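You operate a simulated robot arm through the tools that you are given. There is no shell and no other tool.

Carry out the task below with a simulated robot arm. There is one attempt and no reset: what you move stays moved.

Task
Blank off the pipe stub with the white disc.
Fine: the black ring of the stub's size goes under it; lock both green latches on the stub.
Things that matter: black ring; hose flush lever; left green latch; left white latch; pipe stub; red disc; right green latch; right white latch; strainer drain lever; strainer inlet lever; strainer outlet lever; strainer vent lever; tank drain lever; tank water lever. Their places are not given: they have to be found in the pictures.

Only the result counts: the job must be done as asked and must still hold three seconds after the hand-in. Knocking over, shifting, dropping, spilling or breaking anything else fails it.

Robot
A 7-joint arm with a two-finger parallel gripper, fixed in place. Base frame: the origin is at the foot of the arm, x ahead of it, y to its left, z up; the work surface is at about z = 0.74. Units: m, degrees, N and s.
Its first joint turns from -166.0 to 166.0 degrees. Payload 4.4 kg.
Tool frame: the origin (TCP) lies between the finger pads and is the grasp point; the fingertips stand 0.023 m ahead of it; z points along the fingers, y is the line along which they close. The gripper opens to 0.094 m. The fingers are 0.038 m wide and 0.01 m thick; the gripper's body (0.054 by 0.096 m) begins 0.039 m behind the TCP.
Orientation is told as [roll, pitch, yaw] about the base's x, y, z axes, in that order, counted from this pose: with the fingers straight down and closing along the base's y, the tool's x points along the base's -x, its y along +y and its z along -z.

Tools
- The arm moves only by the tool apply_moves. Its argument "deltas" is one flat list of numbers, 7 for each row, row after row: the shift along the base's x, y, z in m, then the turn, a rotation vector about the base's x, y, z in degrees, then the closure in counts, from 0 (fully open) to 255 (shut). In form: [dx, dy, dz, ax, ay, az, grip, dx, dy, dz, ax, ay, az, grip, ...]. A call has 1 to 20 rows; each row is the pose to reach, as a shift and turn from the pose commanded when the call began. Each row takes 0.2 s and may step no farther than 0.05 m and 8.6 degrees from the row before; otherwise, or with a gripper value out of range, the whole call is refused. A pose out of reach is approached as far as the arm can. The call stops where the force on the tool passes 90 N (or 10 N more than at its start, if that is more) or the arm is blocked; 0.2 s more then pass. Each finger travels about 0.072 m/s and halts on what it meets, pressing with about 26 N; the grip force reading is that of the motor and also rises with nothing between the fingers. The clock runs only during rows and for 0.2 s after the last one: add rows that repeat a pose to give the fingers time. It gives the time, the measured TCP pose, the force on the tool (base axes), the opening and the grip force at its end, in the units of the frame above (readings bear some noise), with the torque about the TCP (base axes, N m) and any sound that the robot's microphone picked up.
- Cameras (640 x 400 px; columns grow to the right, rows downward): "scene" is fixed at [0.3986, -0.6488, 1.419]; the picture's right is [0.19, -0.98, 0.00], its down [-0.82, -0.16, -0.54] and it looks along [0.53, 0.10, -0.84] (base axes); focal length 214 px, centre (320, 200). "wrist" rides on the gripper at [0.086, 0.016, -0.075] in the tool frame; the picture's right is [-0.18, 0.98, 0.00], its down [-0.58, -0.11, -0.81] and it looks along [-0.79, -0.15, 0.59] (tool axes); focal length 243 px, centre (320, 200).
- grab_frame(camera): a new picture of that camera. It takes no simulated time.
- pixel_to_xyz(camera, pixels): for up to 12 pixels [column, row] of the newest picture of that camera ("zoom" is the newest enlarged one), the place [x, y, z] in the base frame of the surface seen there, good to about 0.003 m. It takes no simulated time.
- close_up(camera, box): a new picture of the part [left, top, right, bottom] of that camera's present view, enlarged. It takes no simulated time.
- job_done(): hands the job in; it is judged then, once.

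Leave the gripper open and the arm clear of the work at the hand-in unless told otherwise.

The tools are called by a JSON object that holds its "api" and its "payload". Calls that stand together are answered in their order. apply_moves: Moves the arm, as the interface text tells. Its arguments: {"type":"object","properties":{"deltas":{"type":"array","items":{"type":"number"}}},"required":["deltas"]} The other tools are called the same way: grab_frame (camera) takes a picture; pixel_to_xyz (camera, pixels) gives the place of the surface under pixels of a picture; close_up (camera, box) takes an enlarged picture of a part of a camera's view; job_done () hands the job in.

At the start:

```text
time_s: 0.0
eef_pos: [0.6991, -0.1603, 1.2346]
orientation: [-0.1, 0.0, 0.0]
ft_force: [0.1, 0.3, 0.5]
moment: [0.02, -0.02, 0.0]
gripper_width: 0.0939
grip_force: 0.2
```

scene: 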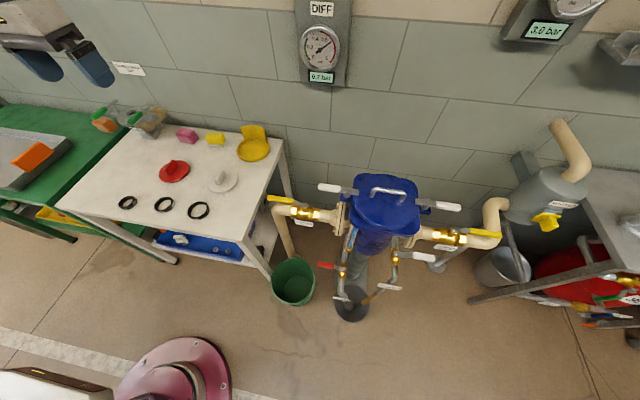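
wrist: 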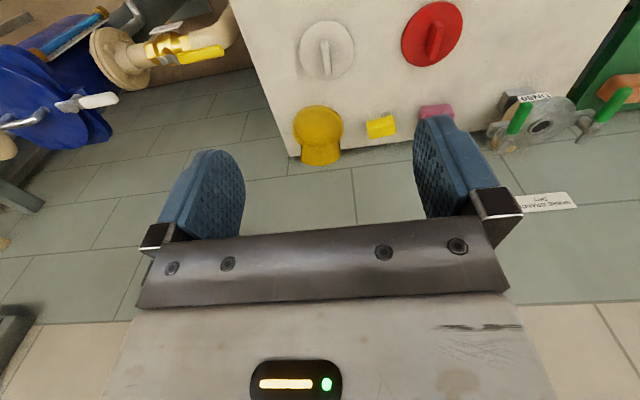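

The scene shows a table with red and white discs, three black rings, and a stub with green latches near pixel (145,120). A strainer with levers stands in the middle. I'll enlarge the table and stub areas first.

{"api": "close_up", "payload": {"camera": "scene", "box": [60, 80, 300, 230]}}

{"api": "close_up", "payload": {"camera": "scene", "box": [80, 90, 200, 165]}}

{"api": "close_up", "payload": {"camera": "wrist", "box": [440, 60, 640, 185]}}

{"api": "close_up", "payload": {"camera": "scene", "box": [480, 100, 640, 350]}}

{"api": "close_up", "payload": {"camera": "scene", "box": [260, 160, 510, 320]}}

```text
2.67 times, centred on (180, 155) of scene
```

zoom: 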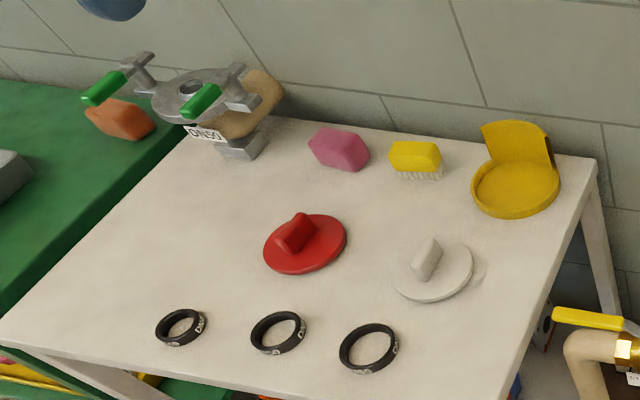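

```text
5.33 times, centred on (140, 128) of scene
```

zoom: 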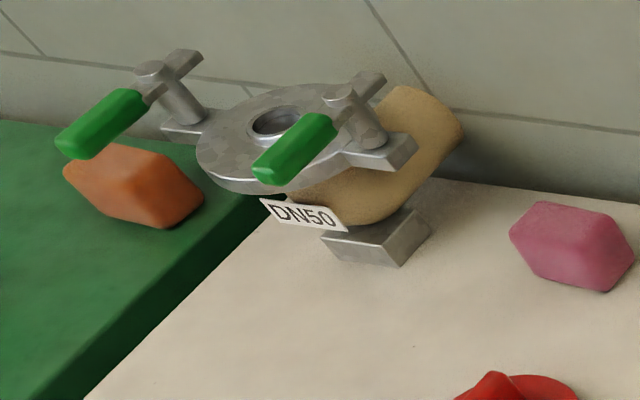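

```text
3.20 times, centred on (540, 122) of wrist
```

zoom: 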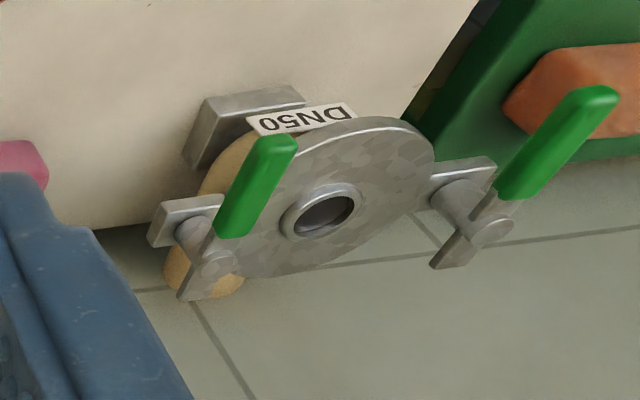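

```text
1.60 times, centred on (560, 225) of scene
```

zoom: 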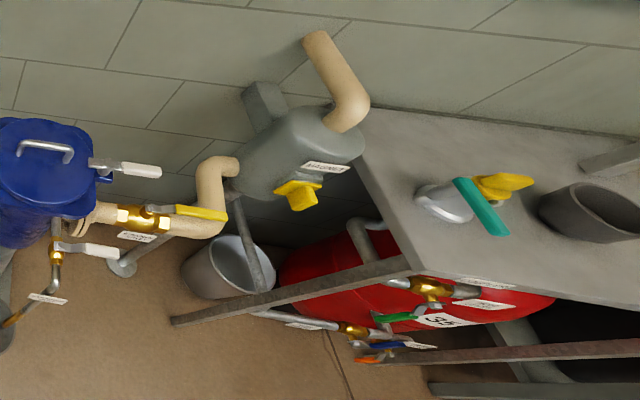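

```text
2.50 times, centred on (385, 240) of scene
```

zoom: 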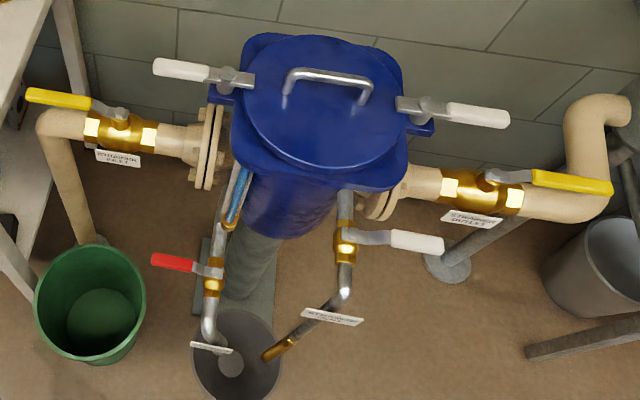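

The stub is marked DN50. I need to read the sizes on the three rings and get positions. I'll enlarge the rings and the discs.

{"api": "close_up", "payload": {"camera": "scene", "box": [112, 190, 144, 210]}}

{"api": "close_up", "payload": {"camera": "scene", "box": [148, 192, 180, 212]}}

{"api": "close_up", "payload": {"camera": "scene", "box": [182, 198, 214, 218]}}

{"api": "close_up", "payload": {"camera": "scene", "box": [140, 150, 260, 225]}}

```text
16.00 times, centred on (128, 200) of scene
```

zoom: 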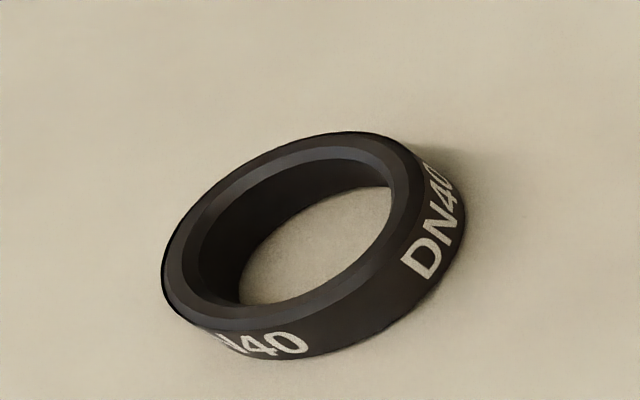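

```text
16.00 times, centred on (164, 202) of scene
```

zoom: 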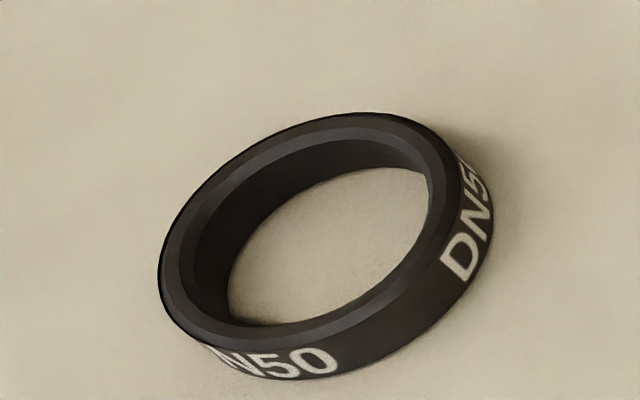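

```text
16.00 times, centred on (198, 208) of scene
```

zoom: 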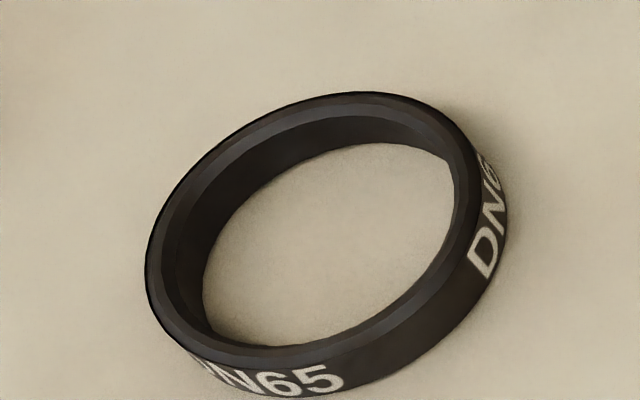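

```text
5.33 times, centred on (200, 188) of scene
```

zoom: 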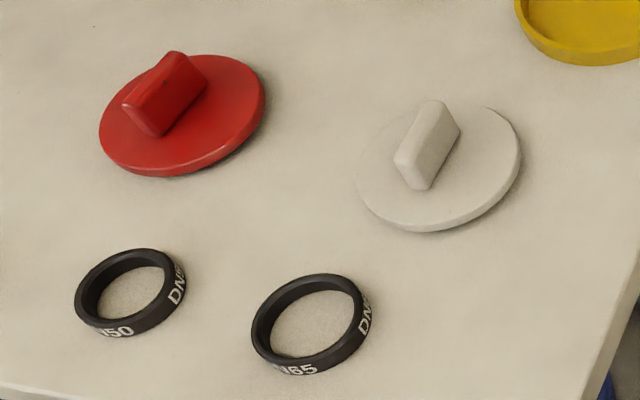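

The middle ring at scene (164,202) reads DN50, which matches the stub. Now I'll measure the white disc and the rings in the newest enlarged picture.

{"api": "pixel_to_xyz", "payload": {"camera": "zoom", "pixels": [[358, 180], [520, 150], [432, 230], [490, 108], [470, 180], [380, 160], [435, 108], [458, 130], [415, 190], [398, 160], [430, 145], [440, 120]]}}

{"api": "pixel_to_xyz", "payload": {"camera": "scene", "pixels": [[100, 200], [220, 150], [200, 130], [240, 200], [180, 230], [150, 220]]}}

```text
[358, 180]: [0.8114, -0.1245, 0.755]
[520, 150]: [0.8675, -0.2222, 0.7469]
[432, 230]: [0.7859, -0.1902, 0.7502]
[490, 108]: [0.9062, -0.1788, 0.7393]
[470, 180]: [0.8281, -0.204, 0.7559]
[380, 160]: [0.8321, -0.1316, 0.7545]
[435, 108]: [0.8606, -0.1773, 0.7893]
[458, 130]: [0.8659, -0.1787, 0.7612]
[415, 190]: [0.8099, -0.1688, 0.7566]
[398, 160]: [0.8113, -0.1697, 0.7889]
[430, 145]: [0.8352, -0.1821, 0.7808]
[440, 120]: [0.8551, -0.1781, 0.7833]
```

```text
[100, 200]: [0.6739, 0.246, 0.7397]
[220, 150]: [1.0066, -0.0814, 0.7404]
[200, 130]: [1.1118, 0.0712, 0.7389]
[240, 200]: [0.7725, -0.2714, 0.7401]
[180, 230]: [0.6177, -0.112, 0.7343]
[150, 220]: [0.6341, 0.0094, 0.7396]
```

The disc's top is about z 0.755 and its grip fin rises to about 0.789. Now I'll measure the stub's flange, latches and the socket, enlarged.

{"api": "close_up", "payload": {"camera": "scene", "box": [88, 94, 176, 149]}}

```text
7.27 times, centred on (132, 122) of scene
```

zoom: 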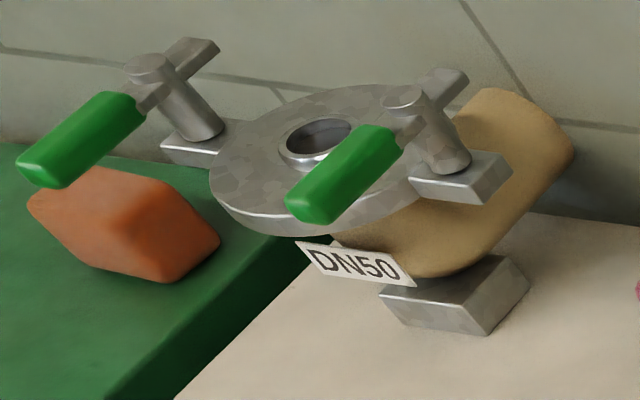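

{"api": "pixel_to_xyz", "payload": {"camera": "zoom", "pixels": [[230, 165], [240, 205], [290, 205], [400, 195], [300, 105], [380, 95], [285, 140], [345, 125], [260, 130], [275, 210], [320, 135], [370, 215]]}}

{"api": "pixel_to_xyz", "payload": {"camera": "zoom", "pixels": [[40, 165], [120, 100], [80, 125], [149, 62], [205, 45], [148, 95], [310, 200], [375, 135], [340, 165], [405, 97], [455, 75], [405, 130]]}}

{"api": "pixel_to_xyz", "payload": {"camera": "zoom", "pixels": [[190, 110], [180, 145], [215, 125], [430, 140], [490, 165], [430, 180], [460, 195], [420, 240], [490, 120], [520, 110], [440, 290], [350, 265]]}}

```text
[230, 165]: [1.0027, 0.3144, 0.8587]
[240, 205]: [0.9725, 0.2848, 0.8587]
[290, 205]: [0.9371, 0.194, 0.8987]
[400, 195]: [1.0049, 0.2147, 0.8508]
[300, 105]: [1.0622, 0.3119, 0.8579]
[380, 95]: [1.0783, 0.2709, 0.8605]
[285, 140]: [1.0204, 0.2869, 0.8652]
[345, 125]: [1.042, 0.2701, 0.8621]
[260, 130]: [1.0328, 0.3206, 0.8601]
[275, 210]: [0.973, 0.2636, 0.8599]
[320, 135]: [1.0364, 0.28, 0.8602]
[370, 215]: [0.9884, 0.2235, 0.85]
```

```text
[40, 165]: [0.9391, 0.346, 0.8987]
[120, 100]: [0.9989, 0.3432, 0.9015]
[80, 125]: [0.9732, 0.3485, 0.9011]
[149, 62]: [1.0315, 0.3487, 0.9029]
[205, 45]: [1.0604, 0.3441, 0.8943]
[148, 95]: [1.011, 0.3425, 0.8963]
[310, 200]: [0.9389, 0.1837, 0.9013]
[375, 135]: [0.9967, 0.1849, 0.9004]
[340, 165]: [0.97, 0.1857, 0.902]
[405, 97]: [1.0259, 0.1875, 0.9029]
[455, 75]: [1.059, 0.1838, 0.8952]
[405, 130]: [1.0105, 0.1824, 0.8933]
```

```text
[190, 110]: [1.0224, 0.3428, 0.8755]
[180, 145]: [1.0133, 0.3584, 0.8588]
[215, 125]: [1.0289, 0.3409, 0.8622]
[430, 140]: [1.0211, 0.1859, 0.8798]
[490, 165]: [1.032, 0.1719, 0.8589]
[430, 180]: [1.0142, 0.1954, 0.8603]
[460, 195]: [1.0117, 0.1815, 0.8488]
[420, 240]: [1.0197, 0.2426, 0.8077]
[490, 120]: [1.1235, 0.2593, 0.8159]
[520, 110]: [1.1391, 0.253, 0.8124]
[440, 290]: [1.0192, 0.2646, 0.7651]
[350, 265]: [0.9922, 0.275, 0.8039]
```

The stub's flange is level, top at about z 0.860, centred near (1.028, 0.268). The latch posts are at y 0.348 and 0.187 with the handles pointing toward the robot (unlocked). Next I'll measure the DN50 ring accurately, with its neighbours.

{"api": "close_up", "payload": {"camera": "scene", "box": [148, 192, 180, 212]}}

{"api": "pixel_to_xyz", "payload": {"camera": "zoom", "pixels": [[175, 280], [300, 130], [400, 122], [450, 180], [350, 320], [230, 335], [180, 325], [300, 360], [480, 220], [320, 250], [270, 145], [420, 270]]}}

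{"api": "pixel_to_xyz", "payload": {"camera": "scene", "pixels": [[119, 205], [136, 200], [127, 196], [126, 208], [189, 212], [208, 206], [200, 202], [196, 218]]}}

```text
16.00 times, centred on (164, 202) of scene
```

zoom: 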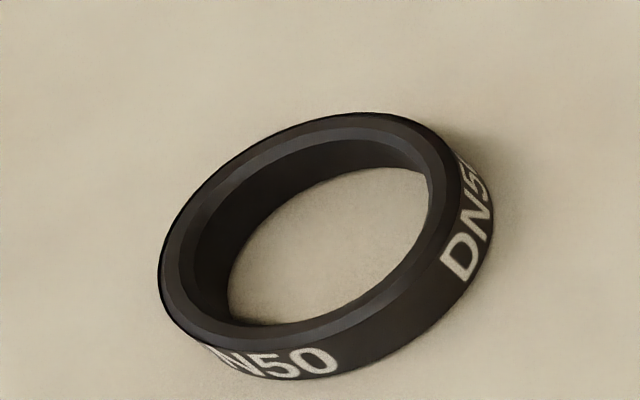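

```text
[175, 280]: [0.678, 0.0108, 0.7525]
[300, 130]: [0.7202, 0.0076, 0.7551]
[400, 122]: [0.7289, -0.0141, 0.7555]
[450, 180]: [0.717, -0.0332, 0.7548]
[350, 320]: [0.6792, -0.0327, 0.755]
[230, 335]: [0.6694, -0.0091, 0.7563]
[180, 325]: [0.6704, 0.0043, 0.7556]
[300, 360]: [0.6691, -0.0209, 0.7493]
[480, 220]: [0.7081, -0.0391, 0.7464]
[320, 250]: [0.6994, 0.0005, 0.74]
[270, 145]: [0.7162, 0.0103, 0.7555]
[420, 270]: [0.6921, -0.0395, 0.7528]
```

```text
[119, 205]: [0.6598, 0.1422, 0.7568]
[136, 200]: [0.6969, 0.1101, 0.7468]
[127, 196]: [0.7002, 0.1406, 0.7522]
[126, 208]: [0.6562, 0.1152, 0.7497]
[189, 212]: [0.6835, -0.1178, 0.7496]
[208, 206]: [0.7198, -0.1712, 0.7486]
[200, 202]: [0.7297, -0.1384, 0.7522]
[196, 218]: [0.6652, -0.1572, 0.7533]
```

The DN50 ring is centred near (0.698, -0.011) with an outer diameter of about 0.060 and its top at 0.755. Before gripping anything I'll check whether the arm reaches above the stub. I'll move at height to about (0.98, 0.268, 1.10).

{"api": "apply_moves", "payload": {"deltas": [0.028, 0.036, -0.011, 0, 0, 0, 0, 0.056, 0.071, -0.022, 0, 0, 0, 0, 0.084, 0.107, -0.034, 0, 0, 0, 0, 0.112, 0.143, -0.045, 0, 0, 0, 0, 0.14, 0.178, -0.056, 0, 0, 0, 0, 0.168, 0.214, -0.067, 0, 0, 0, 0, 0.196, 0.25, -0.079, 0, 0, 0, 0, 0.224, 0.285, -0.09, 0, 0, 0, 0, 0.252, 0.321, -0.101, 0, 0, 0, 0, 0.27, 0.357, -0.112, 0, 0, 0, 0, 0.28, 0.393, -0.123, 0, 0, 0, 0, 0.281, 0.428, -0.135, 0, 0, 0, 0, 0.281, 0.428, -0.135, 0, 0, 0, 0]}}

```text
time_s: 2.8
eef_pos: [0.9792, 0.2687, 1.0981]
orientation: [0.1, 0.0, 0.1]
ft_force: [-0.9, 0.0, -0.3]
moment: [-0.01, 0.01, 0.02]
gripper_width: 0.094
grip_force: 0.0
```

It reached (0.979, 0.269, 1.098) with the tool down. I'll look from both cameras, then try farther and lower.

{"api": "grab_frame", "payload": {"camera": "wrist"}}

{"api": "grab_frame", "payload": {"camera": "scene"}}

```text
taken
```

wrist: 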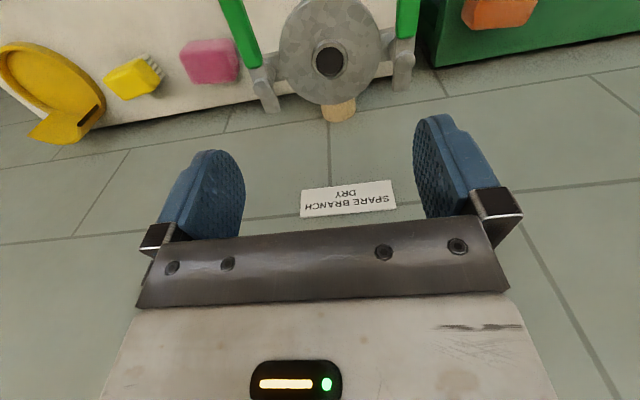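

```text
taken
```

scene: 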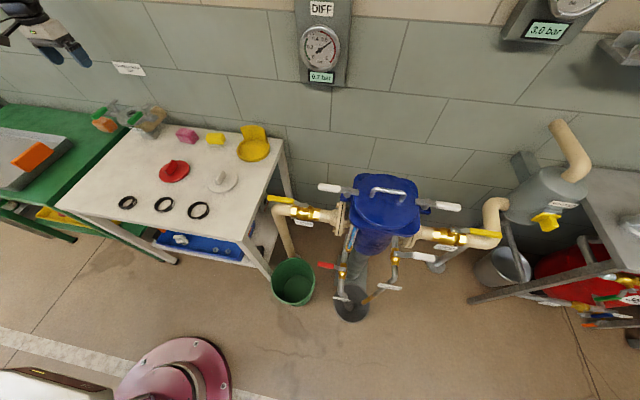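

The wrist view (upside down: picture right is +y) shows the flange at (330,60) with a label "SPARE BRANCH DRY". I'll enlarge the flange here and measure it.

{"api": "close_up", "payload": {"camera": "wrist", "box": [210, 0, 434, 140]}}

{"api": "pixel_to_xyz", "payload": {"camera": "wrist", "pixels": [[284, 60], [376, 55], [330, 100], [314, 62], [346, 60], [330, 46], [330, 77], [263, 72], [403, 58], [330, 8], [240, 20], [405, 20]]}}

```text
2.86 times, centred on (322, 70) of wrist
```

zoom: 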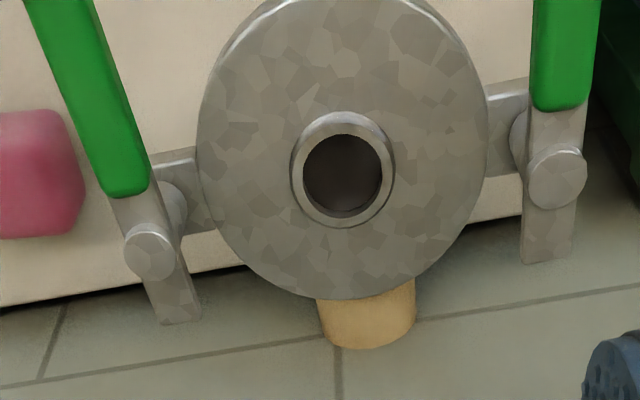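

```text
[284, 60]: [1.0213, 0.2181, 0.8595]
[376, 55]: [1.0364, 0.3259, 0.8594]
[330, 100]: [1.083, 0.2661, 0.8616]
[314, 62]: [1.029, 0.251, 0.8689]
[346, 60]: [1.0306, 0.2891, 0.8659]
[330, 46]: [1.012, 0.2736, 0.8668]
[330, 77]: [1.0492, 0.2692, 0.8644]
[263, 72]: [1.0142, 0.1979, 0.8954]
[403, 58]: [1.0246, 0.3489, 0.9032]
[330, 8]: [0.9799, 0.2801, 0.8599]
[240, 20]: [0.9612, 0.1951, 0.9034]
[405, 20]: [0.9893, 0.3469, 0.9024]
```

I'll measure the lip and the post tops more closely on this enlarged wrist picture (posts at about (150,250) and (555,177), lip centred at (342,168)).

{"api": "pixel_to_xyz", "payload": {"camera": "zoom", "pixels": [[150, 250], [556, 177], [296, 172], [390, 172], [342, 116], [342, 222], [310, 130], [376, 130], [308, 208], [378, 208], [204, 150], [484, 140]]}}

{"api": "pixel_to_xyz", "payload": {"camera": "zoom", "pixels": [[60, 40], [100, 150], [120, 185], [568, 20], [560, 100], [140, 210], [180, 310], [555, 130], [545, 250], [270, 280], [400, 285], [280, 20]]}}

```text
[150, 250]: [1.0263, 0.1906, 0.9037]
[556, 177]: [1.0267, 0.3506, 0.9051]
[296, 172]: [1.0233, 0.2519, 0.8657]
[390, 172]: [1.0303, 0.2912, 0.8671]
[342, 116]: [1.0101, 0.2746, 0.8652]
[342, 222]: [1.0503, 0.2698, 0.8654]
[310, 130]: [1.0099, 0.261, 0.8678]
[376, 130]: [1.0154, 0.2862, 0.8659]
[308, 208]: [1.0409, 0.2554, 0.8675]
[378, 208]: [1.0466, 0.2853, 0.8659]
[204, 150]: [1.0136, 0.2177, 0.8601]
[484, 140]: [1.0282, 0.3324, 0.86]
```

```text
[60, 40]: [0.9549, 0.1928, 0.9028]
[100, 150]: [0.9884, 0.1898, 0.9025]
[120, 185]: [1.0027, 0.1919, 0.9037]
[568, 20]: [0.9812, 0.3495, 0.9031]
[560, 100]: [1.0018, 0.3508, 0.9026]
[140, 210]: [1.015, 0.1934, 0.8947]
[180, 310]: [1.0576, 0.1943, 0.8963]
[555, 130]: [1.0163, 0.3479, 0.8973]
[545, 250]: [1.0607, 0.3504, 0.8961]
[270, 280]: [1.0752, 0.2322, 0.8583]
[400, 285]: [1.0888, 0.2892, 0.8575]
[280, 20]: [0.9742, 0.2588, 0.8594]
```

Averaging both cameras, the stub's centre is about (1.028, 0.270). The lip has an outside diameter of about 0.04 and its top is at 0.866. Next I'll check the reach straight above it, down to TCP z 0.95, where the fingertips at 0.927 still clear the latches at 0.905.

{"api": "apply_moves", "payload": {"deltas": [0.02, 0.0, -0.03, 0, 0, 0, 0, 0.035, 0.001, -0.06, 0, 0, 0, 0, 0.049, 0.001, -0.1, 0, 0, 0, 0, 0.049, 0.001, -0.125, 0, 0, 0, 0, 0.049, 0.001, -0.148, 0, 0, 0, 0, 0.049, 0.001, -0.148, 0, 0, 0, 0]}}

```text
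time_s: 4.2
eef_pos: [1.0278, 0.2726, 0.9491]
orientation: [-0.1, 0.0, 0.0]
ft_force: [-0.2, 0.3, 0.6]
moment: [0.01, 0.04, 0.02]
gripper_width: 0.0939
grip_force: 0.1
```

It reaches there straight down. The reading says y 0.2726 against about 0.269 commanded, so I'll repeat the pose to see how noisy the reading is, and look from both cameras.

{"api": "apply_moves", "payload": {"deltas": [0, 0, 0, 0, 0, 0, 0]}}

{"api": "close_up", "payload": {"camera": "scene", "box": [80, 60, 208, 140]}}

{"api": "grab_frame", "payload": {"camera": "wrist"}}

```text
time_s: 4.6
eef_pos: [1.0278, 0.2708, 0.9494]
orientation: [0.0, 0.0, 0.0]
ft_force: [-0.3, 0.7, -0.8]
moment: [0.0, 0.0, 0.01]
gripper_width: 0.0939
grip_force: 0.1
```

```text
5.00 times, centred on (144, 100) of scene
```

zoom: 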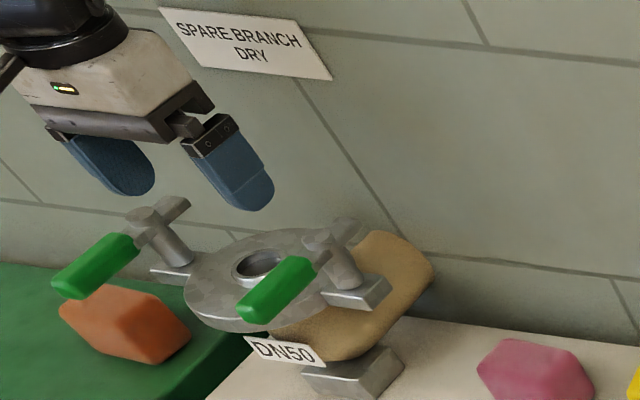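

```text
taken
```

wrist: 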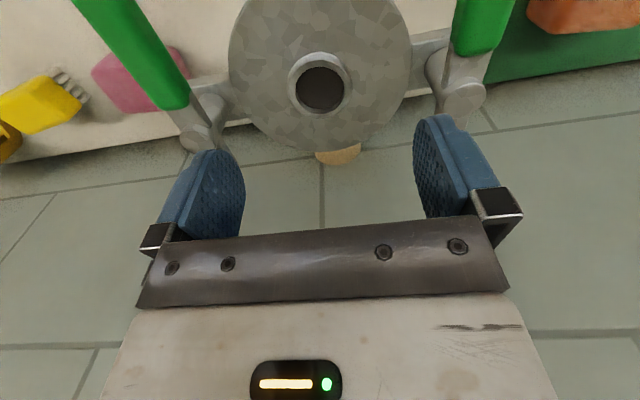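

The repeat read y 0.2708, so the reading has about 1–2 mm of noise. From this closer wrist view I'll measure the lip and posts again, and the fingertips for comparison.

{"api": "close_up", "payload": {"camera": "wrist", "box": [168, 10, 488, 210]}}

{"api": "pixel_to_xyz", "payload": {"camera": "zoom", "pixels": [[246, 156], [362, 156], [304, 88], [304, 208], [262, 110], [345, 110], [262, 195], [345, 195], [62, 252], [590, 180], [140, 50], [480, 60]]}}

{"api": "pixel_to_xyz", "payload": {"camera": "wrist", "pixels": [[215, 153], [435, 118], [230, 160], [420, 125], [440, 122], [205, 155]]}}

```text
2.00 times, centred on (328, 110) of wrist
```

zoom: 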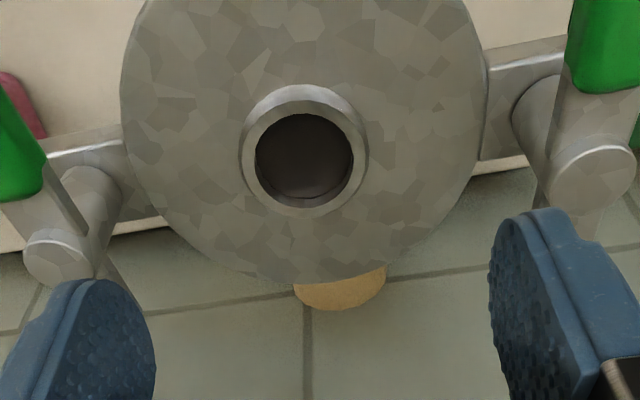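

```text
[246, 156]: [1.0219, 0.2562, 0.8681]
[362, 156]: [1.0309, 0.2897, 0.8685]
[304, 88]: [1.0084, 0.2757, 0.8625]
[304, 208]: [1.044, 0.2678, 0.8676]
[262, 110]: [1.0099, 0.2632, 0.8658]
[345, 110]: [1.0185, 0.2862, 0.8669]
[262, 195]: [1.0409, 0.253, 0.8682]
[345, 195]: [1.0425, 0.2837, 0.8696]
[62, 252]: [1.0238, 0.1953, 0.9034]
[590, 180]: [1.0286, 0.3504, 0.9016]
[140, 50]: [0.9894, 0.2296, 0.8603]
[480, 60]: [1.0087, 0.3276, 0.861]
```

```text
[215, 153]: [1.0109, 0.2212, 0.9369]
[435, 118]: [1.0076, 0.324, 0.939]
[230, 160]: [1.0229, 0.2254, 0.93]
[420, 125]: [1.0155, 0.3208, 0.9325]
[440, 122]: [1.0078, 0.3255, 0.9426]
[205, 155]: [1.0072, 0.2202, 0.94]
```

Relative to the fingers' midpoint, the lip centre sits within about 1 mm of the current TCP in y. I take the stub's centre as (1.0275, 0.269). Now I'll rise, cross over, and hover above the DN50 ring at (0.698, -0.011).

{"api": "apply_moves", "payload": {"deltas": [0, 0, 0.045, 0, 0, 0, 0, 0, 0, 0.09, 0, 0, 0, 0, -0.03, -0.025, 0.11, 0, 0, 0, 0, -0.066, -0.056, 0.11, 0, 0, 0, 0, -0.1, -0.085, 0.11, 0, 0, 0, 0, -0.135, -0.115, 0.11, 0, 0, 0, 0, -0.17, -0.145, 0.11, 0, 0, 0, 0, -0.205, -0.175, 0.11, 0, 0, 0, 0, -0.24, -0.205, 0.09, 0, 0, 0, 0, -0.27, -0.23, 0.065, 0, 0, 0, 0, -0.3, -0.255, 0.035, 0, 0, 0, 0, -0.33, -0.28, 0.0, 0, 0, 0, 0, -0.33, -0.28, -0.04, 0, 0, 0, 0, -0.33, -0.28, -0.07, 0, 0, 0, 0, -0.33, -0.28, -0.07, 0, 0, 0, 0]}}

{"api": "grab_frame", "payload": {"camera": "wrist"}}

{"api": "close_up", "payload": {"camera": "scene", "box": [100, 120, 244, 210]}}

```text
refused: row 9 steps farther than a row can; nothing moved
```

```text
taken
```

wrist: 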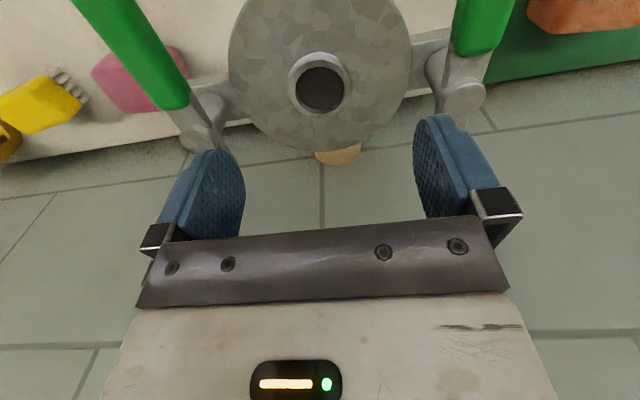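

```text
4.44 times, centred on (172, 165) of scene
```

zoom: 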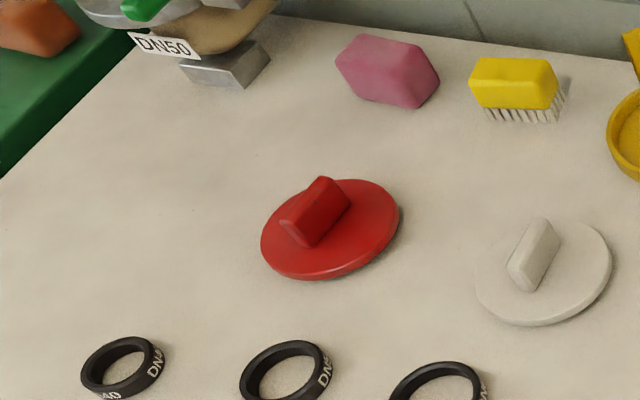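

The call was refused because one step was slightly too long, and nothing moved. I'll send the same path again with shorter steps.

{"api": "apply_moves", "payload": {"deltas": [0, 0, 0.045, 0, 0, 0, 0, 0, 0, 0.09, 0, 0, 0, 0, -0.03, -0.025, 0.11, 0, 0, 0, 0, -0.064, -0.054, 0.11, 0, 0, 0, 0, -0.098, -0.083, 0.11, 0, 0, 0, 0, -0.132, -0.112, 0.11, 0, 0, 0, 0, -0.166, -0.141, 0.11, 0, 0, 0, 0, -0.2, -0.17, 0.11, 0, 0, 0, 0, -0.23, -0.195, 0.09, 0, 0, 0, 0, -0.26, -0.22, 0.065, 0, 0, 0, 0, -0.285, -0.242, 0.035, 0, 0, 0, 0, -0.308, -0.262, 0.0, 0, 0, 0, 0, -0.33, -0.28, -0.035, 0, 0, 0, 0, -0.33, -0.28, -0.07, 0, 0, 0, 0, -0.33, -0.28, -0.07, 0, 0, 0, 0]}}

{"api": "grab_frame", "payload": {"camera": "wrist"}}

{"api": "close_up", "payload": {"camera": "scene", "box": [100, 120, 244, 210]}}

```text
time_s: 7.8
eef_pos: [0.6962, -0.014, 0.8814]
orientation: [0.0, 0.0, -0.1]
ft_force: [-1.1, 0.5, -0.1]
moment: [0.0, 0.0, -0.04]
gripper_width: 0.0941
grip_force: 0.1
```

```text
taken
```

wrist: 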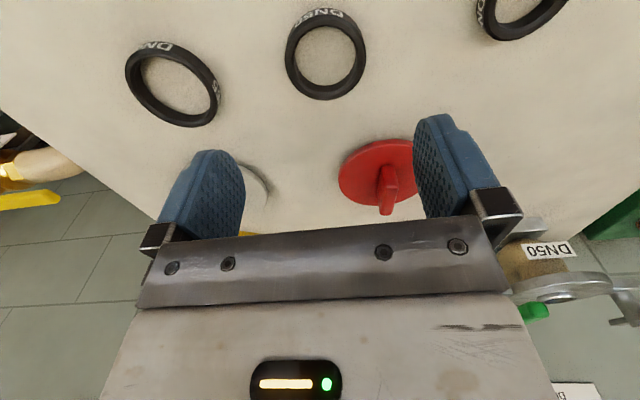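

```text
4.44 times, centred on (172, 165) of scene
```

zoom: 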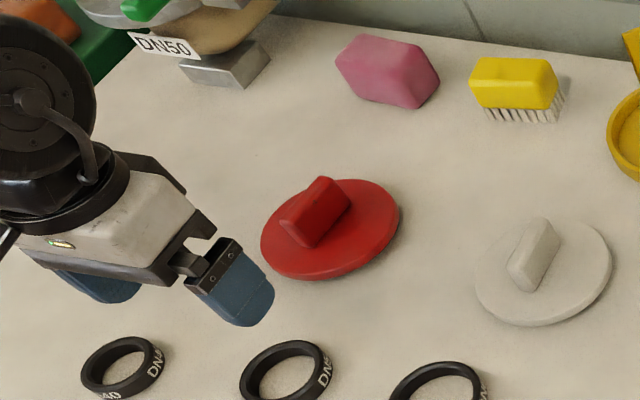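

The DN50 ring is at wrist (326,53). I'll measure its rim and the fingers in this view and repeat the pose for another reading.

{"api": "apply_moves", "payload": {"deltas": [0, 0, 0, 0, 0, 0, 0]}}

{"api": "close_up", "payload": {"camera": "wrist", "box": [246, 0, 406, 100]}}

{"api": "pixel_to_xyz", "payload": {"camera": "wrist", "pixels": [[230, 160], [420, 125], [215, 153], [435, 118]]}}

```text
time_s: 8.2
eef_pos: [0.6955, -0.0129, 0.883]
orientation: [0.0, 0.0, 0.2]
ft_force: [0.3, 0.6, 0.4]
moment: [-0.02, 0.01, 0.0]
gripper_width: 0.0942
grip_force: 0.1
```

```text
4.00 times, centred on (326, 50) of wrist
```

zoom: 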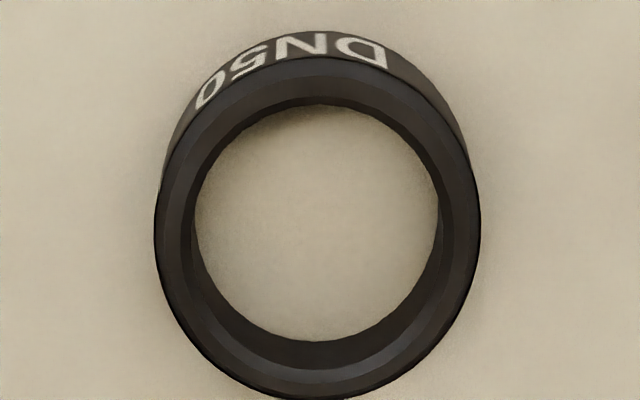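

```text
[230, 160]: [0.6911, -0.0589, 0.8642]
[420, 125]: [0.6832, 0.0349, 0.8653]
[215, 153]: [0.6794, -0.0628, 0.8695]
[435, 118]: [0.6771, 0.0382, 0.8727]
```

Readings are (0.6958, -0.0134, 0.882), which agrees with the fingers' midpoint in the wrist view (y about -0.012). So I'll trust readings over commanded values. Now I'll measure points on the ring's top face.

{"api": "pixel_to_xyz", "payload": {"camera": "zoom", "pixels": [[168, 225], [468, 230], [318, 75], [318, 385], [210, 130], [425, 130], [210, 330], [425, 330], [182, 180], [455, 180], [190, 290], [450, 290]]}}

{"api": "pixel_to_xyz", "payload": {"camera": "zoom", "pixels": [[160, 225], [476, 230], [318, 64], [318, 394], [200, 125], [440, 125], [200, 345], [436, 345], [200, 225], [436, 225], [318, 110], [318, 338]]}}

```text
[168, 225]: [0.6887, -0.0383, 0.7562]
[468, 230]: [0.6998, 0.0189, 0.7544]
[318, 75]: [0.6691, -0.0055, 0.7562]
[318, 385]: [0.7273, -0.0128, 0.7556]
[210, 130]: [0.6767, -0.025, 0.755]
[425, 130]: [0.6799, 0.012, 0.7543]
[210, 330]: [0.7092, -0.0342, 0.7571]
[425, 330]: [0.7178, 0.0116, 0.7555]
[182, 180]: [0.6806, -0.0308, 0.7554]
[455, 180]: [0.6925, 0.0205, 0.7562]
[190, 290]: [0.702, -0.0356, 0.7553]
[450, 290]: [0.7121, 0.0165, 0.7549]
```

```text
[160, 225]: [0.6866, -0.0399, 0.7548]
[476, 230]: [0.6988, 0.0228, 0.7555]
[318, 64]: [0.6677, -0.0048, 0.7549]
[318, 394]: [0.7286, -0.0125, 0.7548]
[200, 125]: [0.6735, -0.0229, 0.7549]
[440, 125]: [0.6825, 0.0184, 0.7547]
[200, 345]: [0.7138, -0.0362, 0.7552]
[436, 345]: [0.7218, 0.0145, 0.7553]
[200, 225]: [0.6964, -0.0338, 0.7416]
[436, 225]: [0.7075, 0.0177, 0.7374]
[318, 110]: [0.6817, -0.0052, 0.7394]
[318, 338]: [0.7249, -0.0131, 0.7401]
```

The ring's centre is about (0.697, -0.009). I'll shift the TCP by (+0.001, +0.004) and descend to about z 0.785 with the gripper open.

{"api": "apply_moves", "payload": {"deltas": [0.001, 0.004, -0.03, 0, 0, 0, 0, 0.001, 0.004, -0.06, 0, 0, 0, 0, 0.001, 0.004, -0.08, 0, 0, 0, 0, 0.001, 0.004, -0.097, 0, 0, 0, 0, 0.001, 0.004, -0.097, 0, 0, 0, 0, 0.001, 0.004, -0.097, 0, 0, 0, 0]}}

{"api": "grab_frame", "payload": {"camera": "wrist"}}

{"api": "close_up", "payload": {"camera": "scene", "box": [116, 160, 212, 220]}}

```text
time_s: 9.6
eef_pos: [0.6981, -0.0097, 0.7873]
orientation: [-0.1, 0.0, 0.0]
ft_force: [-0.8, -0.1, 0.0]
moment: [0.02, 0.02, 0.0]
gripper_width: 0.0938
grip_force: 0.2
```

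```text
taken
```

wrist: 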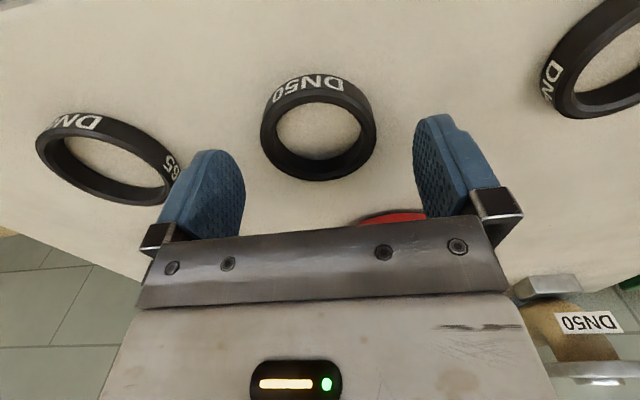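

```text
6.67 times, centred on (164, 190) of scene
```

zoom: 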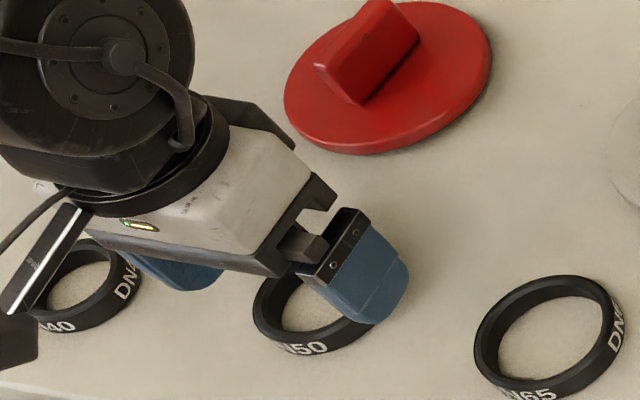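

The ring lies between the fingers. One more measurement of the ring against the fingers before the last 2 cm.

{"api": "pixel_to_xyz", "payload": {"camera": "wrist", "pixels": [[265, 135], [372, 132], [318, 97], [318, 177], [280, 108], [356, 105], [280, 166], [356, 165], [230, 160], [420, 125], [215, 153], [435, 118]]}}

```text
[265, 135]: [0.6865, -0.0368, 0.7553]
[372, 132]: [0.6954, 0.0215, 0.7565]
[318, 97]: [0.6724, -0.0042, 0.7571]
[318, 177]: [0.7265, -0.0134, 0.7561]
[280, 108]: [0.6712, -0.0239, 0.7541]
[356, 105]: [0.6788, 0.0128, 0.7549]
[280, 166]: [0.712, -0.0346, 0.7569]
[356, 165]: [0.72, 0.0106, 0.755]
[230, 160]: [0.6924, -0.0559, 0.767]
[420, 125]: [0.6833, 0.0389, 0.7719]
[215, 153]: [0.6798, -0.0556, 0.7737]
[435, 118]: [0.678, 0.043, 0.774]
```

The ring and the TCP line up (ring about (0.697, -0.008), fingers' midpoint y about -0.008). I'll descend 0.021 so the fingertips are about 2 mm above the table, then close on the ring.

{"api": "apply_moves", "payload": {"deltas": [0, 0, -0.012, 0, 0, 0, 0, 0, 0, -0.021, 0, 0, 0, 0, 0, 0, -0.021, 0, 0, 0, 0, 0, 0, -0.021, 0, 0, 0, 120, 0, 0, -0.021, 0, 0, 0, 160, 0, 0, -0.021, 0, 0, 0, 200, 0, 0, -0.021, 0, 0, 0, 255, 0, 0, -0.021, 0, 0, 0, 255, 0, 0, -0.021, 0, 0, 0, 255]}}

{"api": "grab_frame", "payload": {"camera": "wrist"}}

{"api": "close_up", "payload": {"camera": "scene", "box": [116, 160, 212, 220]}}

```text
time_s: 11.6
eef_pos: [0.6973, -0.0089, 0.7657]
orientation: [0.0, 0.0, 0.0]
ft_force: [-0.2, -0.4, -0.8]
moment: [0.0, 0.01, 0.0]
gripper_width: 0.0625
grip_force: 25.5
```

```text
taken
```

wrist: 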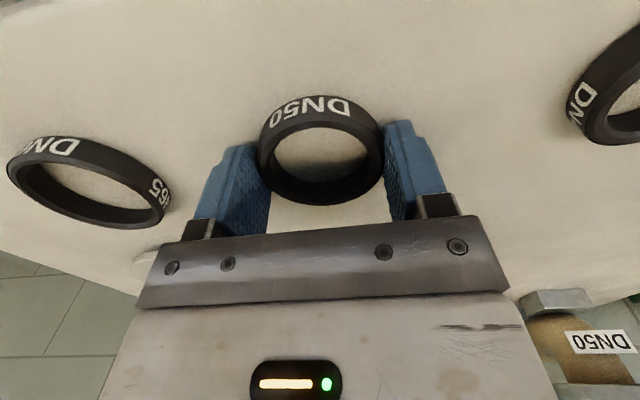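

```text
6.67 times, centred on (164, 190) of scene
```

zoom: 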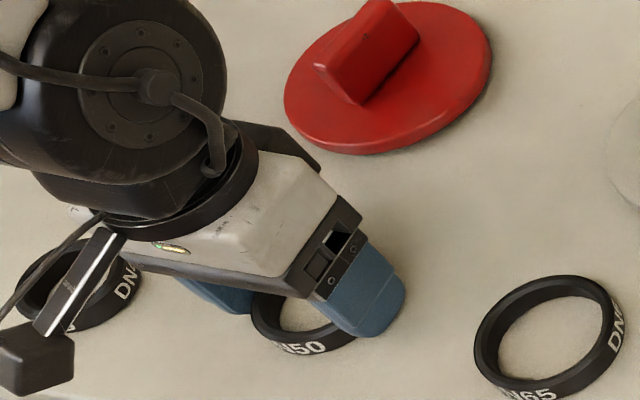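

The fingers closed on the ring at 0.0625 wide with 25.5 N. I'll lift straight up slowly and check the hold.

{"api": "apply_moves", "payload": {"deltas": [0, 0, 0.01, 0, 0, 0, 255, 0, 0, 0.03, 0, 0, 0, 255, 0, 0, 0.06, 0, 0, 0, 255, 0, 0, 0.09, 0, 0, 0, 255, 0, 0, 0.12, 0, 0, 0, 255, 0, 0, 0.15, 0, 0, 0, 255, 0, 0, 0.15, 0, 0, 0, 255]}}

{"api": "close_up", "payload": {"camera": "wrist", "box": [200, 70, 456, 230]}}

{"api": "grab_frame", "payload": {"camera": "scene"}}

```text
time_s: 13.2
eef_pos: [0.6997, -0.0072, 0.9114]
orientation: [0.0, -0.1, 0.0]
ft_force: [0.1, -0.3, 0.2]
moment: [0.01, 0.02, -0.01]
gripper_width: 0.0627
grip_force: 25.7
```

```text
2.50 times, centred on (328, 150) of wrist
```

zoom: 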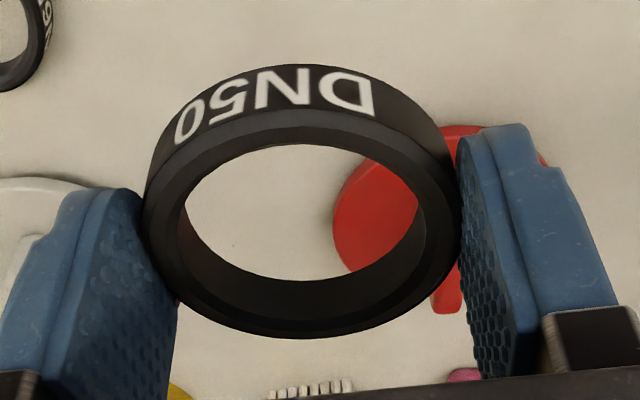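

```text
taken
```

scene: 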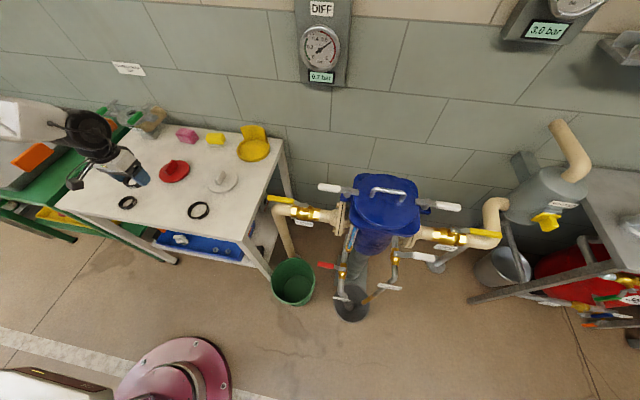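

The ring is held. I'll measure its top face to see that it hangs level and where its centre lies relative to the TCP.

{"api": "pixel_to_xyz", "payload": {"camera": "zoom", "pixels": [[165, 210], [438, 200], [300, 130], [300, 312], [200, 150], [400, 148], [220, 290], [390, 285], [60, 260], [510, 180]]}}

{"api": "apply_moves", "payload": {"deltas": [0, 0, 0.0, 0, 0, 0, 255]}}

{"api": "apply_moves", "payload": {"deltas": [0, 0, 0.0, 0, 0, 0, 255]}}

```text
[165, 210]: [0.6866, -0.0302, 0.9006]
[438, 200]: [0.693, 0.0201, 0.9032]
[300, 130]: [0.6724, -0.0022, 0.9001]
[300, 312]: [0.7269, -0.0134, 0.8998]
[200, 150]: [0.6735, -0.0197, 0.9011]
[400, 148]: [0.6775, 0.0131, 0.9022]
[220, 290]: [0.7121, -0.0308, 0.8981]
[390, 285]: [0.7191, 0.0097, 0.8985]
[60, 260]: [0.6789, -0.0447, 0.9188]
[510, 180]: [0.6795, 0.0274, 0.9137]
```

```text
time_s: 13.6
eef_pos: [0.6989, -0.0088, 0.9109]
orientation: [-0.1, 0.1, 0.0]
ft_force: [-1.0, -1.9, -1.6]
moment: [-0.02, 0.0, 0.03]
gripper_width: 0.0626
grip_force: 26.0
```

```text
time_s: 14.0
eef_pos: [0.6999, -0.0087, 0.9108]
orientation: [-0.1, 0.0, 0.0]
ft_force: [1.2, 0.0, -0.1]
moment: [0.01, 0.06, -0.02]
gripper_width: 0.0623
grip_force: 26.0
```

The ring hangs level and centred on the TCP (its top is 0.0105 below it, its bottom about 0.026 below). Now I'll rise, carry it across to above the stub, and stop at about z 0.945.

{"api": "apply_moves", "payload": {"deltas": [0, 0, 0.045, 0, 0, 0, 255, 0, 0, 0.09, 0, 0, 0, 255, 0.025, 0.02, 0.125, 0, 0, 0, 255, 0.055, 0.046, 0.14, 0, 0, 0, 255, 0.088, 0.074, 0.14, 0, 0, 0, 255, 0.121, 0.102, 0.14, 0, 0, 0, 255, 0.154, 0.13, 0.14, 0, 0, 0, 255, 0.187, 0.158, 0.14, 0, 0, 0, 255, 0.22, 0.186, 0.14, 0, 0, 0, 255, 0.253, 0.214, 0.14, 0, 0, 0, 255, 0.286, 0.24, 0.14, 0, 0, 0, 255, 0.31, 0.26, 0.14, 0, 0, 0, 255, 0.328, 0.2745, 0.13, 0, 0, 0, 255, 0.328, 0.2745, 0.1, 0, 0, 0, 255, 0.328, 0.2745, 0.07, 0, 0, 0, 255, 0.328, 0.2745, 0.045, 0, 0, 0, 255, 0.328, 0.2745, 0.033, 0, 0, 0, 255, 0.328, 0.2745, 0.033, 0, 0, 0, 255, 0.328, 0.2745, 0.033, 0, 0, 0, 255]}}

{"api": "grab_frame", "payload": {"camera": "wrist"}}

{"api": "close_up", "payload": {"camera": "scene", "box": [88, 84, 184, 144]}}

```text
time_s: 18.0
eef_pos: [1.0236, 0.2652, 0.9466]
orientation: [0.0, 0.0, -0.1]
ft_force: [0.4, 0.5, -1.3]
moment: [0.0, -0.03, -0.02]
gripper_width: 0.0627
grip_force: 25.9
```

```text
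taken
```

wrist: 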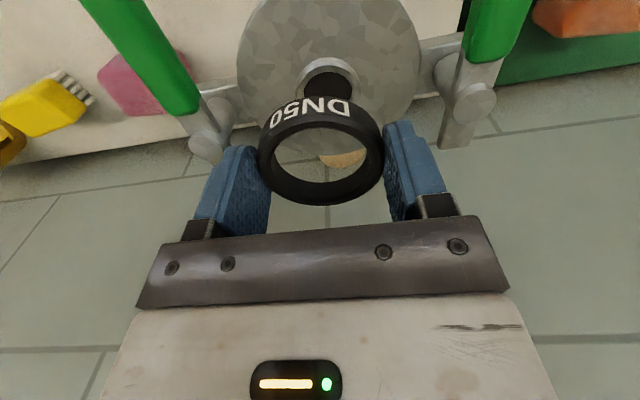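

```text
6.67 times, centred on (136, 114) of scene
```

zoom: 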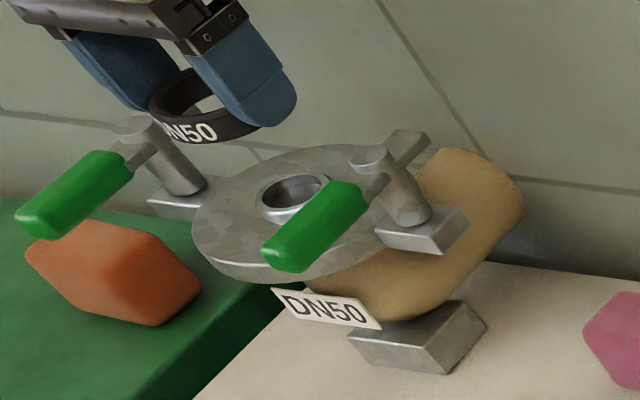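

The ring is above the stub. The reading is (1.0236, 0.2652, 0.9466), a little short of the target. I'll repeat the reading, then measure the ring and the stub in the same wrist picture.

{"api": "apply_moves", "payload": {"deltas": [0, 0, 0.0, 0, 0, 0, 255, 0, 0, 0.0, 0, 0, 0, 255]}}

{"api": "apply_moves", "payload": {"deltas": [0, 0, 0.0, 0, 0, 0, 255]}}

{"api": "close_up", "payload": {"camera": "wrist", "box": [168, 10, 488, 210]}}

{"api": "pixel_to_xyz", "payload": {"camera": "zoom", "pixels": [[60, 270], [606, 182], [280, 105], [360, 105], [320, 96], [190, 280], [425, 272], [305, 230], [305, 370], [140, 290], [455, 240], [320, 108]]}}

```text
time_s: 18.6
eef_pos: [1.0249, 0.2661, 0.9454]
orientation: [0.0, -0.1, 0.0]
ft_force: [-0.6, -0.1, -0.2]
moment: [-0.04, 0.04, 0.01]
gripper_width: 0.0628
grip_force: 26.2
```

```text
time_s: 19.0
eef_pos: [1.0247, 0.2663, 0.946]
orientation: [0.1, -0.1, -0.1]
ft_force: [0.0, 0.4, -0.3]
moment: [-0.02, 0.0, 0.01]
gripper_width: 0.0627
grip_force: 26.3
```

```text
2.00 times, centred on (328, 110) of wrist
```

zoom: 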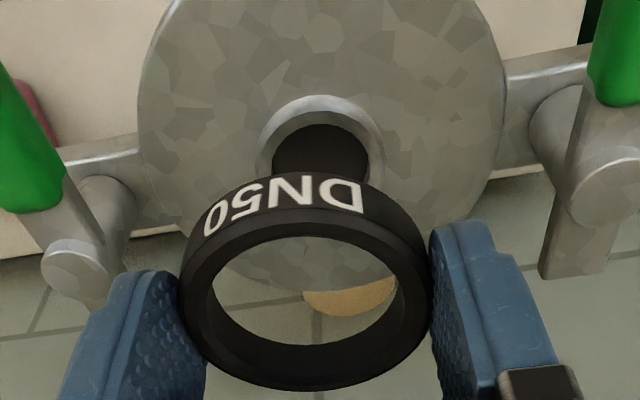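

```text
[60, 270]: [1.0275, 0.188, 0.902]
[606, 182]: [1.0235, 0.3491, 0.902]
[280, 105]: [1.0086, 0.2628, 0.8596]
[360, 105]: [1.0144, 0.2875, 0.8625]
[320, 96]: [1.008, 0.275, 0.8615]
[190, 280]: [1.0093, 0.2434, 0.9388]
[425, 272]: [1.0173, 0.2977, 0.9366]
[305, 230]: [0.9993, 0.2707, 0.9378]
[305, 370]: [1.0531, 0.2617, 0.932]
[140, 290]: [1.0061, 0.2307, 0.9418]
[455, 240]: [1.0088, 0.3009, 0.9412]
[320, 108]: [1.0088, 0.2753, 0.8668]
```

The ring may have tilted slightly in the grip (near edge z 0.938, far edge 0.932). I'll measure more points on it, from the wrist and from the scene camera.

{"api": "close_up", "payload": {"camera": "wrist", "box": [240, 80, 400, 180]}}

{"api": "pixel_to_xyz", "payload": {"camera": "wrist", "pixels": [[320, 124], [300, 126], [345, 126], [280, 136], [365, 138], [320, 199], [300, 197], [345, 196], [285, 188], [360, 187], [266, 160], [376, 158]]}}

{"api": "close_up", "payload": {"camera": "scene", "box": [100, 86, 148, 116]}}

```text
4.00 times, centred on (320, 130) of wrist
```

zoom: 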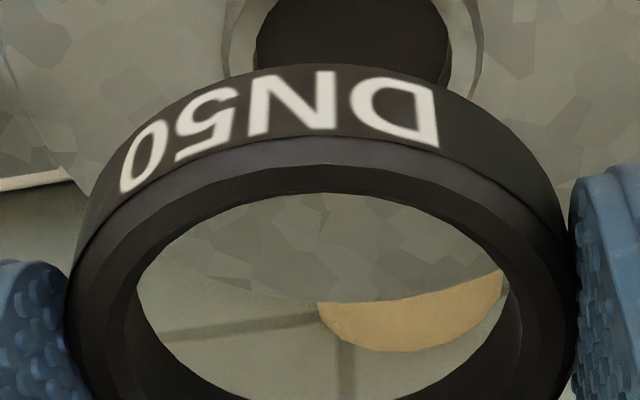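

```text
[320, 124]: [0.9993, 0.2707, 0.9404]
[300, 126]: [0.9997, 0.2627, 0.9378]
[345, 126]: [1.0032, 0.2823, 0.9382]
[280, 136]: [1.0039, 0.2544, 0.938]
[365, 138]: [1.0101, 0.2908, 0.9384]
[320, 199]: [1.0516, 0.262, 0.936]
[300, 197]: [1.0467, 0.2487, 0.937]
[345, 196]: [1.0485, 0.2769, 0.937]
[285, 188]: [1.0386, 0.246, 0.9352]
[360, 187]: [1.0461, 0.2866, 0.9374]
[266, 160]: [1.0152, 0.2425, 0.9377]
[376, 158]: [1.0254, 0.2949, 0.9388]
```

```text
13.33 times, centred on (124, 101) of scene
```

zoom: 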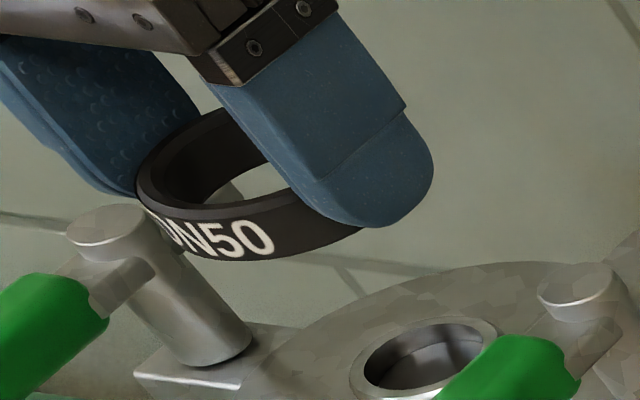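

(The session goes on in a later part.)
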